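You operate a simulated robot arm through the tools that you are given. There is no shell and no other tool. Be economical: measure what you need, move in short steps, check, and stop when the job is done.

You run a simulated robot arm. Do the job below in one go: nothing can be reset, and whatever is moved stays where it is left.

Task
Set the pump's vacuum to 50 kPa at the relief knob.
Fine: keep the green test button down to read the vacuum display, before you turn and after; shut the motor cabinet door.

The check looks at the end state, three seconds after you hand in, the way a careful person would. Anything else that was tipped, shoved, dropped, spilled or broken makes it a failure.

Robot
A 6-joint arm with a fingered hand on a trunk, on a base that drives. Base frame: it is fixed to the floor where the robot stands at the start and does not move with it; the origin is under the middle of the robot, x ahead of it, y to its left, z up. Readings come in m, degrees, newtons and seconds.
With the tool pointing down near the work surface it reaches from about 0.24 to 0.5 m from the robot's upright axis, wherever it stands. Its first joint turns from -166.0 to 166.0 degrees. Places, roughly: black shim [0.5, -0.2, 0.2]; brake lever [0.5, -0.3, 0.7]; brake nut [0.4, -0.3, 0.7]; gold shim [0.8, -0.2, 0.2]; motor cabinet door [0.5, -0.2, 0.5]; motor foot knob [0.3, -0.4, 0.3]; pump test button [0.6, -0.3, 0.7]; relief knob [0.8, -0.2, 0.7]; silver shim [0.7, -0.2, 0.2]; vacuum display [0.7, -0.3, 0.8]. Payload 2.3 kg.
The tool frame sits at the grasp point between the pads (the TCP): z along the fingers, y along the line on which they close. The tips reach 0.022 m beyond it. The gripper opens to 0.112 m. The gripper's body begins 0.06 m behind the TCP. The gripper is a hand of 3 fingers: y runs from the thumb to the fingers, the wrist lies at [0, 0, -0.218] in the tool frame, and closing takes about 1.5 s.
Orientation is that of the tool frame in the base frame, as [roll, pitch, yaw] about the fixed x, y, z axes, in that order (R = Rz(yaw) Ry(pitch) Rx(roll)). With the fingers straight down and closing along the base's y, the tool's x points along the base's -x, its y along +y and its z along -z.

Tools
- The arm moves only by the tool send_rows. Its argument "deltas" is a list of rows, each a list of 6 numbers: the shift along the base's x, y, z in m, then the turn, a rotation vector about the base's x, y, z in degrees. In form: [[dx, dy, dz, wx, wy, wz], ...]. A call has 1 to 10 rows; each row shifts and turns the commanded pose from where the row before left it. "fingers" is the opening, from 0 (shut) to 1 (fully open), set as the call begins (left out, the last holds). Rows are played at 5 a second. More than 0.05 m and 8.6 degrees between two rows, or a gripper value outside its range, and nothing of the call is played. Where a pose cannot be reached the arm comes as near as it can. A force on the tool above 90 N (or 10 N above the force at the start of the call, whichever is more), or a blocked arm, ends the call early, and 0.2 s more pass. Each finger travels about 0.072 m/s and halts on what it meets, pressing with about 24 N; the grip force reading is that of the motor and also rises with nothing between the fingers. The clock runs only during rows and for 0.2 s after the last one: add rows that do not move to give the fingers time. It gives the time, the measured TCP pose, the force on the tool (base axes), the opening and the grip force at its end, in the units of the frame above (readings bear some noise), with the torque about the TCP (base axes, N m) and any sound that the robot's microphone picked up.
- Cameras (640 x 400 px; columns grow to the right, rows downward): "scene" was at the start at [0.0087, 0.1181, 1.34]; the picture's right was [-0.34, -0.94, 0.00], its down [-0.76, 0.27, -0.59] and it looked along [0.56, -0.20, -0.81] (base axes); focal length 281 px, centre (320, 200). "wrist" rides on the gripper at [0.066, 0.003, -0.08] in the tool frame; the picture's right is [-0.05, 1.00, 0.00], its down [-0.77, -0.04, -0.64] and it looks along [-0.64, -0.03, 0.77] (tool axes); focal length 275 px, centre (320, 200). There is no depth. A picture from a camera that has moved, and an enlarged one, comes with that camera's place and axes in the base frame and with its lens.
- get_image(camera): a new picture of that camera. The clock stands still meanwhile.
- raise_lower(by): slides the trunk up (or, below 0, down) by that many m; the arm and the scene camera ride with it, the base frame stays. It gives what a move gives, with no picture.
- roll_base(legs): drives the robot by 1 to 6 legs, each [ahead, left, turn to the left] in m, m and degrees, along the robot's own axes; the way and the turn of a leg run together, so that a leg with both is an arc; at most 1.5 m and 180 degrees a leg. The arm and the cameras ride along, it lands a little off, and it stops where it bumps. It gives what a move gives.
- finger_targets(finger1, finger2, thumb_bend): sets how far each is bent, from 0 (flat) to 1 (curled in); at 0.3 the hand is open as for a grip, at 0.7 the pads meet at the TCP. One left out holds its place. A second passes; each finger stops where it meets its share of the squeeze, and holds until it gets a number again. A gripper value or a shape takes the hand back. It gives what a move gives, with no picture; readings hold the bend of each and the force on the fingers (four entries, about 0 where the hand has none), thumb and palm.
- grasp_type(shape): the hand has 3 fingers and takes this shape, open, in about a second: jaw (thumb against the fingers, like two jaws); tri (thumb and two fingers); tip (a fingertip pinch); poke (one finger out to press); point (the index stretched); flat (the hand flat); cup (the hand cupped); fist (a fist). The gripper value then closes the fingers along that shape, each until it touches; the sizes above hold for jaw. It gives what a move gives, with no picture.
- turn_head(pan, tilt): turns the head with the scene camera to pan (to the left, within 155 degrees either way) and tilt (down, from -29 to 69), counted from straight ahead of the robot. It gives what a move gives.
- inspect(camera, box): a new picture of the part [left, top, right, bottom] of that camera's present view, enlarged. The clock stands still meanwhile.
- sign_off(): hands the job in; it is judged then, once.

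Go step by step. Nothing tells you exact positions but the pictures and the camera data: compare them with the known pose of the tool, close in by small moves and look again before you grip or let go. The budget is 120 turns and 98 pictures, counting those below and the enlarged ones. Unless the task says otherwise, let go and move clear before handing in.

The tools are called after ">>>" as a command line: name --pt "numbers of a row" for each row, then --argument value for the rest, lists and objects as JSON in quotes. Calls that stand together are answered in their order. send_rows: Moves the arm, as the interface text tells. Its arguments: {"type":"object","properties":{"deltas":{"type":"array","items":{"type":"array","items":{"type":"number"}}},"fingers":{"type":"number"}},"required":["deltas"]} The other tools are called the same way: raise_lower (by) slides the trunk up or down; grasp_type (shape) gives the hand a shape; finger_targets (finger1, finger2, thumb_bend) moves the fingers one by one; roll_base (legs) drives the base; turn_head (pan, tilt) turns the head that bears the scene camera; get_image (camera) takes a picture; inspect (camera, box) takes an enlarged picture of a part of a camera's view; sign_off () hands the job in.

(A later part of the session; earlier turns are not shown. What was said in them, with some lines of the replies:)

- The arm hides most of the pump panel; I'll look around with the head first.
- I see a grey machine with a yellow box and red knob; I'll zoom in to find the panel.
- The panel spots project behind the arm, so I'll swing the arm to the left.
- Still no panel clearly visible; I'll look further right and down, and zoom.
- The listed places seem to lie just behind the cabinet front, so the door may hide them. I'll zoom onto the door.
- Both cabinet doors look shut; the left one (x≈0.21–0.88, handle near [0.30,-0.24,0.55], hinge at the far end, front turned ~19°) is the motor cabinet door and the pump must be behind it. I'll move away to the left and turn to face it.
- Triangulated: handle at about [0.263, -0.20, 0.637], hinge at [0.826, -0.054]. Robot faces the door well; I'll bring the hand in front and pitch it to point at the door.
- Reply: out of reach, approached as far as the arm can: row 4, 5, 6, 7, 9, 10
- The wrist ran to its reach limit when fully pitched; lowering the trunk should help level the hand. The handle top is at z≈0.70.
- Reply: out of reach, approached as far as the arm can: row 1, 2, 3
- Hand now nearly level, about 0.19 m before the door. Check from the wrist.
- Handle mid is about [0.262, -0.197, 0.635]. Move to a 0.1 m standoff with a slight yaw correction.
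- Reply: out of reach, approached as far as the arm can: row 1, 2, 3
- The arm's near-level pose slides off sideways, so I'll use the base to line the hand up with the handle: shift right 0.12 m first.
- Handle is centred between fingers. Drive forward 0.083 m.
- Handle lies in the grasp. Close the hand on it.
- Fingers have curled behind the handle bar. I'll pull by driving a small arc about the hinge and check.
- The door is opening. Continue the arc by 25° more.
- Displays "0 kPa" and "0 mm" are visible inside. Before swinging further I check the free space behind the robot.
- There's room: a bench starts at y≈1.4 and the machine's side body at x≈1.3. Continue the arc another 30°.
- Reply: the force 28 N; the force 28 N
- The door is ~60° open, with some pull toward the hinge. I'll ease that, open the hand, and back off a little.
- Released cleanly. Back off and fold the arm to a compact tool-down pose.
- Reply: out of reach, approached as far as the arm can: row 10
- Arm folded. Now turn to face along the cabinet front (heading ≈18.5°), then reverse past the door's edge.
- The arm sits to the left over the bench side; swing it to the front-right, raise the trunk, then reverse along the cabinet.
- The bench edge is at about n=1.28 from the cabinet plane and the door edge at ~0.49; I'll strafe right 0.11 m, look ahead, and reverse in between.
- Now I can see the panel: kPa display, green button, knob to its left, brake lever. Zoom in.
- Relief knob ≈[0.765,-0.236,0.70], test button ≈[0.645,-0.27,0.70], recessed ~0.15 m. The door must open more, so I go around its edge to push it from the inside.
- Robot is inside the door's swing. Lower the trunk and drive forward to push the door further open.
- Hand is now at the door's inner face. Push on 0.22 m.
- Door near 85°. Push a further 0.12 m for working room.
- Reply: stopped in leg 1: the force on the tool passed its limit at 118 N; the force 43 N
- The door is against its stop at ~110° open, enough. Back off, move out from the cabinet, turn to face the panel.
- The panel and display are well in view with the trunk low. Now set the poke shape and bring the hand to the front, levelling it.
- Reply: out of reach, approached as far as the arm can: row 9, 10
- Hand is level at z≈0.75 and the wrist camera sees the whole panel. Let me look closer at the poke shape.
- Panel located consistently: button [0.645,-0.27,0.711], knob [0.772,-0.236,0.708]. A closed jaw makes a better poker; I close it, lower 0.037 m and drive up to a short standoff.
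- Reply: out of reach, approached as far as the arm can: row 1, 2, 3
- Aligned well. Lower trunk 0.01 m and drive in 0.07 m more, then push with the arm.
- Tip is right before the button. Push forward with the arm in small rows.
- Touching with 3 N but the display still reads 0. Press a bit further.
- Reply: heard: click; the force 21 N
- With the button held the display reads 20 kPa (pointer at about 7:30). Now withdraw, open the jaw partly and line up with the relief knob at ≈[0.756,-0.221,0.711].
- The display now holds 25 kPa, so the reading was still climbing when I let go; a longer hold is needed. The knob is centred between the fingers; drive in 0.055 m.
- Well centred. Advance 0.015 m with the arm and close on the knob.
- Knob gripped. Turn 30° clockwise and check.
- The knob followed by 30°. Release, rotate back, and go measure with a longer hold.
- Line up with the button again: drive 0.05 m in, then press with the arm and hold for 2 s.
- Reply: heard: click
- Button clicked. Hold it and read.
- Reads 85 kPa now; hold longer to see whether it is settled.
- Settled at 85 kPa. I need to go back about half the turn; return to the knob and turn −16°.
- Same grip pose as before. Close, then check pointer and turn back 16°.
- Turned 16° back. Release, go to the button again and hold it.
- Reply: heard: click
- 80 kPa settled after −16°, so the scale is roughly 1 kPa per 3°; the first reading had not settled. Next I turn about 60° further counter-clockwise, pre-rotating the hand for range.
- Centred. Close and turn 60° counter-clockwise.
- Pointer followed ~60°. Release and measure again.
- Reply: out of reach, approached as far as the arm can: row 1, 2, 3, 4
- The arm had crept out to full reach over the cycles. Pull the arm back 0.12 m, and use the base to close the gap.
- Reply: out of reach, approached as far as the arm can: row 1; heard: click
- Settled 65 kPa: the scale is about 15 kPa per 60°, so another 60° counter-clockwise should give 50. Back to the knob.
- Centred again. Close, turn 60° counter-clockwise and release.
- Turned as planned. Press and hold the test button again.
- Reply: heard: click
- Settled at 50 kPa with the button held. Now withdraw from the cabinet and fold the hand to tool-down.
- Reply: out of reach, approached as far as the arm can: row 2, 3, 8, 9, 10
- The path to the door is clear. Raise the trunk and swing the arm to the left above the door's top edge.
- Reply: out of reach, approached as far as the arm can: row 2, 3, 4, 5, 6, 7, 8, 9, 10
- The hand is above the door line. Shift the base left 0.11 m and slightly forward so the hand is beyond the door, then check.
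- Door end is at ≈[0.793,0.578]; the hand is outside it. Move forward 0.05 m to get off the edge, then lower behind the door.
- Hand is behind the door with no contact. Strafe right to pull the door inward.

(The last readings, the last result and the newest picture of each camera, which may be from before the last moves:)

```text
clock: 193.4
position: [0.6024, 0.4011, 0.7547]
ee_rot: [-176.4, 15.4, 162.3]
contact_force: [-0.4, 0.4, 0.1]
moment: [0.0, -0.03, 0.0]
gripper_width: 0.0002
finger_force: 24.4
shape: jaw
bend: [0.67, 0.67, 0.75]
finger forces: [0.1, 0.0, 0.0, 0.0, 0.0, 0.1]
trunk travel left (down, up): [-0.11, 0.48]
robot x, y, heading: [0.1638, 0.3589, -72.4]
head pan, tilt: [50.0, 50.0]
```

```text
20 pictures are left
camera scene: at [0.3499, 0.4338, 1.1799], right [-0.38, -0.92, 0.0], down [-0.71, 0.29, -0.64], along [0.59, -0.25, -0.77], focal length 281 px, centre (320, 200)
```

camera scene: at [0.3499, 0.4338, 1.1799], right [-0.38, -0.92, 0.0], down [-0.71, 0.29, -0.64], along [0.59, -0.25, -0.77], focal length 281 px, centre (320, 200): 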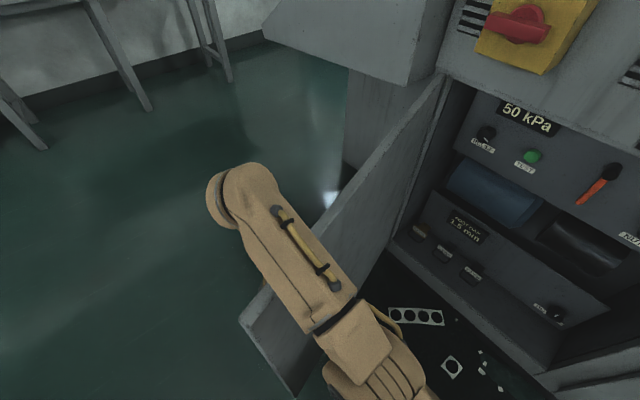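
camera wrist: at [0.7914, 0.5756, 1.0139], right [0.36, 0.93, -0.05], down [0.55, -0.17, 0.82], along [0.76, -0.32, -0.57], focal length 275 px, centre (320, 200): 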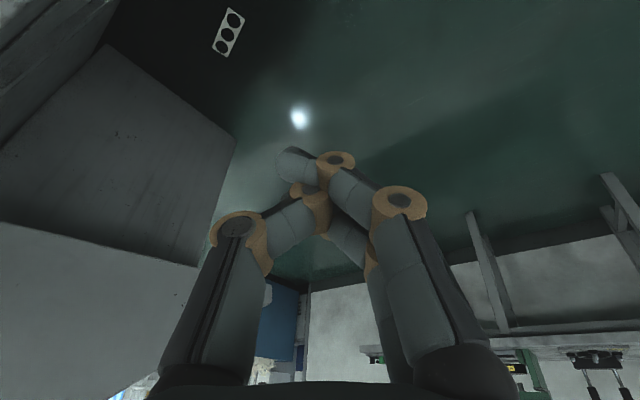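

Works well. Continue right with a little forward.

>>> roll_base --legs '[[0.06, -0.2, 0], [0.07, -0.15, 0]]'

>>> get_image --camera "scene"

```text
clock: 196.1
position: [0.3073, 0.1704, 0.7543]
ee_rot: [-176.4, 15.4, 162.3]
contact_force: [-0.6, -0.1, -1.0]
moment: [0.0, -0.03, -0.01]
gripper_width: 0.0001
finger_force: 23.8
shape: jaw
bend: [0.67, 0.67, 0.75]
finger forces: [0.1, 0.1, 0.1, 0.0, 0.0, 0.0]
trunk travel left (down, up): [-0.11, 0.48]
robot x, y, heading: [-0.1291, 0.1347, -72.4]
head pan, tilt: [50.0, 50.0]
```

```text
19 pictures are left
camera scene: at [0.0557, 0.2037, 1.1799], right [-0.38, -0.92, 0.0], down [-0.71, 0.29, -0.64], along [0.59, -0.25, -0.77], focal length 281 px, centre (320, 200)
```

scene: 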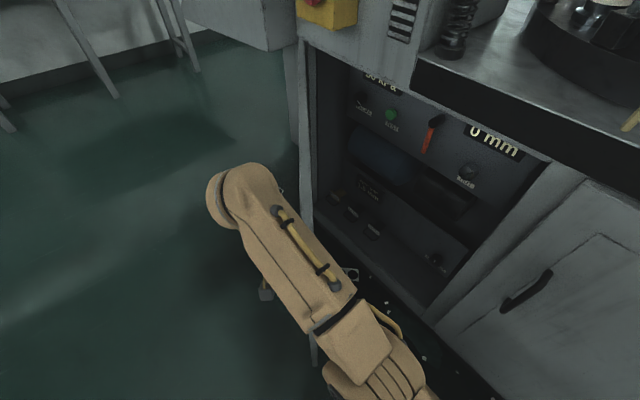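

Door is at ~42° and the hand is still on its outside. Use the arm to push it further toward closed.

>>> send_rows --pt "-0.0023 -0.0322 0 0 0 0" --pt "-0.0023 -0.0322 0 0 0 0" --pt "-0.0023 -0.0322 0 0 0 0" --pt "-0.0023 -0.0322 0 0 0 0" --pt "-0.0023 -0.0322 0 0 0 0"

>>> get_image --camera "scene"

```text
clock: 197.3
position: [0.2941, 0.0085, 0.7553]
ee_rot: [-176.4, 15.4, 162.3]
contact_force: [-0.4, 1.3, -0.2]
moment: [0.0, 0.01, -0.02]
gripper_width: 0.0
finger_force: 24.4
shape: jaw
bend: [0.67, 0.67, 0.75]
finger forces: [0.0, 0.0, 0.1, 0.0, 0.0, 0.0]
trunk travel left (down, up): [-0.11, 0.48]
robot x, y, heading: [-0.1332, 0.1282, -72.4]
head pan, tilt: [50.0, 50.0]
```

```text
18 pictures are left
camera scene: at [0.0557, 0.2037, 1.1799], right [-0.38, -0.92, 0.0], down [-0.71, 0.29, -0.64], along [0.59, -0.25, -0.77], focal length 281 px, centre (320, 200)
```

scene: 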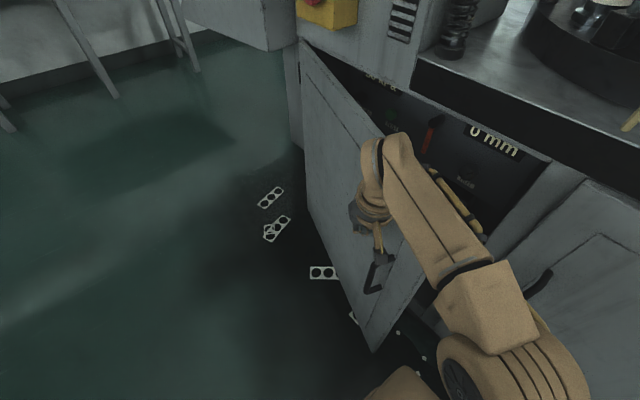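

Door at ~25°. Keep pushing while tilting the fingertips toward the door so the hand's body stays clear of the countertop.

>>> send_rows --pt "0.0006 -0.026 0 -7.6 -2.4 0" --pt "0.0006 -0.026 0 -7.6 -2.4 0" --pt "0.0006 -0.026 0 -7.6 -2.4 0" --pt "0.0006 -0.026 0 -7.6 -2.4 0" --pt "0 -0.02 0 -7.6 -2.4 0"

>>> get_image --camera "scene"

```text
clock: 198.5
position: [0.2993, -0.1141, 0.754]
ee_rot: [-137.0, 34.0, 179.6]
contact_force: [-0.1, 0.6, 0.4]
moment: [0.02, 0.03, 0.02]
gripper_width: 0.0
finger_force: 23.9
shape: jaw
bend: [0.67, 0.67, 0.75]
finger forces: [0.1, 0.0, 0.0, 0.0, 0.0, 0.0]
trunk travel left (down, up): [-0.11, 0.48]
robot x, y, heading: [-0.1321, 0.1343, -72.7]
head pan, tilt: [50.0, 50.0]
```

```text
17 pictures are left
camera scene: at [0.0557, 0.2037, 1.1799], right [-0.38, -0.92, 0.0], down [-0.71, 0.29, -0.64], along [0.59, -0.25, -0.77], focal length 281 px, centre (320, 200)
```

scene: 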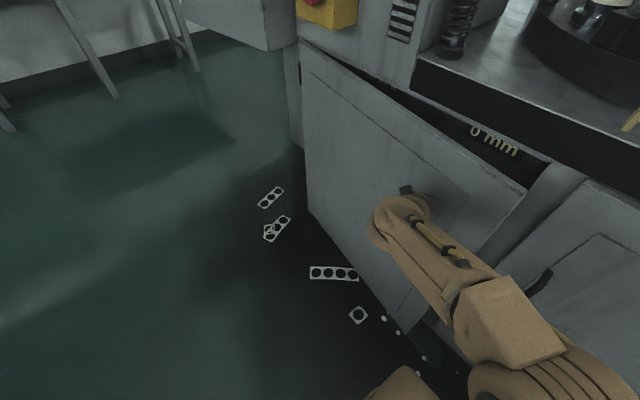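

About 10° left. Push straight in.

>>> send_rows --pt "0.005 -0.019 0 0 0 0" --pt "0.005 -0.019 0 0 0 0" --pt "0.005 -0.019 0 0 0 0" --pt "0.005 -0.019 0 0 0 0"

>>> get_image --camera "scene"

```text
clock: 199.5
position: [0.3181, -0.1902, 0.7546]
ee_rot: [-137.3, 34.1, 179.4]
contact_force: [-3.0, 7.0, -1.6]
moment: [-0.03, 0.01, 0.05]
gripper_width: 0.0
finger_force: 24.2
shape: jaw
bend: [0.67, 0.68, 0.75]
finger forces: [0.1, 9.6, 0.0, 0.0, 0.0, 0.1]
trunk travel left (down, up): [-0.11, 0.48]
robot x, y, heading: [-0.1306, 0.1306, -72.2]
head pan, tilt: [50.0, 50.0]
```

```text
16 pictures are left
camera scene: at [0.0552, 0.2051, 1.1799], right [-0.38, -0.92, 0.0], down [-0.71, 0.29, -0.64], along [0.59, -0.25, -0.77], focal length 281 px, centre (320, 200)
```

scene: 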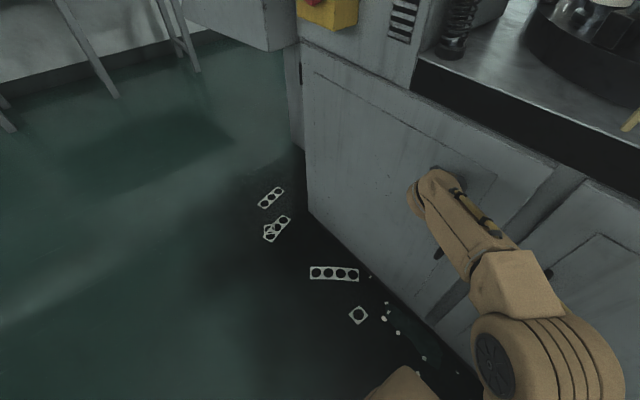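

Looks shut with 7 N contact. Nudge slightly more to be sure.

>>> send_rows --pt "0.002 -0.006 0 0 0 0" --pt "0.002 -0.006 0 0 0 0" --pt "0 0 0 0 0 0"

>>> inspect --camera "scene" --box '[280, 30, 600, 230]'

```text
clock: 200.3
position: [0.3225, -0.1948, 0.7577]
ee_rot: [-136.9, 34.2, 179.7]
contact_force: [-26.9, 62.3, -11.2]
moment: [-0.09, 0.02, 0.31]
gripper_width: 0.0
finger_force: 23.5
shape: jaw
bend: [0.67, 0.76, 0.75]
finger forces: [6.7, 65.6, 0.0, 0.0, 0.0, 0.0]
trunk travel left (down, up): [-0.11, 0.48]
robot x, y, heading: [-0.1316, 0.1294, -72.4]
head pan, tilt: [50.0, 50.0]
```

```text
2.00 times, centred on (440, 130) of scene
camera zoom: at [0.052, 0.2142, 1.1797], right [-0.38, -0.92, 0.01], down [-0.71, 0.29, -0.65], along [0.6, -0.25, -0.76], focal length 562 px, centre (80, 340)
```

zoom: 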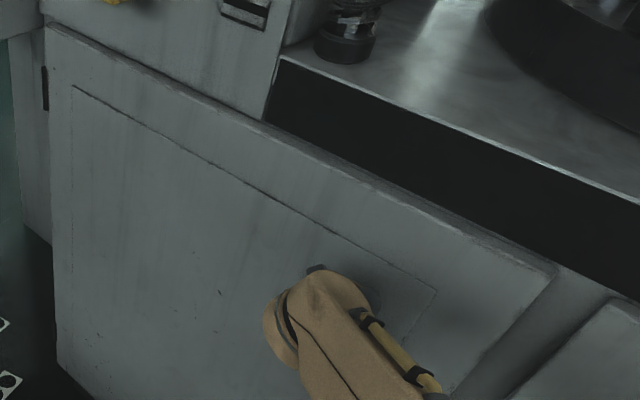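

Solid stop at 62 N: the door is fully shut. Retract the arm and drive clear, then look once more.

>>> send_rows --pt "-0.008 0.028 0 0 0 0" --pt "-0.008 0.028 0 0 0 0" --pt "-0.008 0.028 0 0 0 0" --pt "-0.008 0.028 0 0 0 0"

>>> roll_base --legs '[[-0.15, 0, 0]]'

>>> turn_head --pan 30 --tilt 45

>>> get_image --camera "scene"

```text
clock: 201.3
position: [0.2903, -0.0895, 0.7565]
ee_rot: [-137.2, 34.1, 179.4]
contact_force: [-1.0, 1.1, -0.2]
moment: [-0.01, -0.01, 0.01]
gripper_width: 0.0003
finger_force: 24.3
shape: jaw
bend: [0.67, 0.67, 0.75]
finger forces: [0.0, 0.1, 0.0, 0.0, 0.0, 0.0]
trunk travel left (down, up): [-0.11, 0.48]
robot x, y, heading: [-0.1317, 0.1315, -72.5]
head pan, tilt: [50.0, 50.0]
```

```text
clock: 202.7
position: [0.2458, 0.0536, 0.7547]
ee_rot: [-137.2, 34.1, 179.5]
contact_force: [0.2, -0.2, 0.1]
moment: [-0.01, 0.02, 0.01]
gripper_width: 0.0
finger_force: 24.2
shape: jaw
bend: [0.67, 0.67, 0.75]
finger forces: [0.0, 0.0, 0.1, 0.1, 0.1, 0.0]
trunk travel left (down, up): [-0.11, 0.48]
robot x, y, heading: [-0.1761, 0.2761, -72.4]
head pan, tilt: [50.0, 50.0]
```

```text
clock: 203.5
position: [0.2457, 0.0541, 0.7554]
ee_rot: [-137.2, 34.2, 179.5]
contact_force: [0.7, -0.1, 0.3]
moment: [-0.01, 0.01, 0.03]
gripper_width: 0.0002
finger_force: 24.2
shape: jaw
bend: [0.67, 0.67, 0.75]
finger forces: [0.0, 0.1, 0.1, 0.1, 0.1, 0.1]
trunk travel left (down, up): [-0.11, 0.48]
robot x, y, heading: [-0.176, 0.2767, -72.6]
head pan, tilt: [30.0, 45.0]
```

```text
14 pictures are left
camera scene: at [-0.0009, 0.3224, 1.1868], right [-0.67, -0.74, 0.0], down [-0.52, 0.48, -0.71], along [0.52, -0.48, -0.71], focal length 281 px, centre (320, 200)
```

scene: 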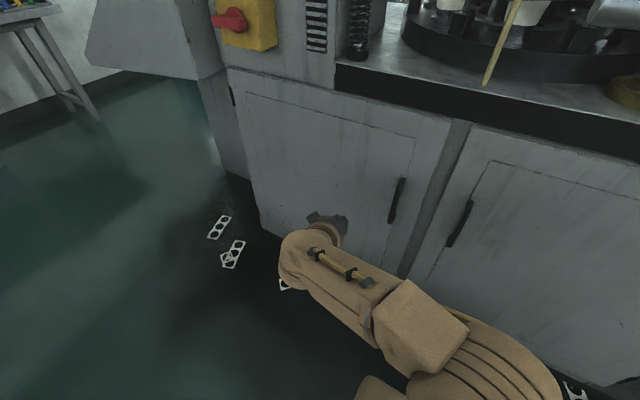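

The door is flush and shut, the robot is clear, and the vacuum is set to 50 kPa, so I hand in.

>>> sign_off

```text
The job is handed in.
```

The vacuum is set: with the green test button held down, the display settled at 50 kPa. The cabinet door is shut and the robot is clear of it.

My "before" reading is weak. On the first press I let go too soon, while the display was still climbing (20, then 25 kPa). I don't have a settled value for the original setting. From how far the knob was turned between the later settled readings (85, 80, 65 and 50 kPa), it was probably around 75 kPa.

The settled readings were all multiples of 5, so the true value could be a couple of kPa either side of 50. I saw nothing else tipped, dropped or moved.
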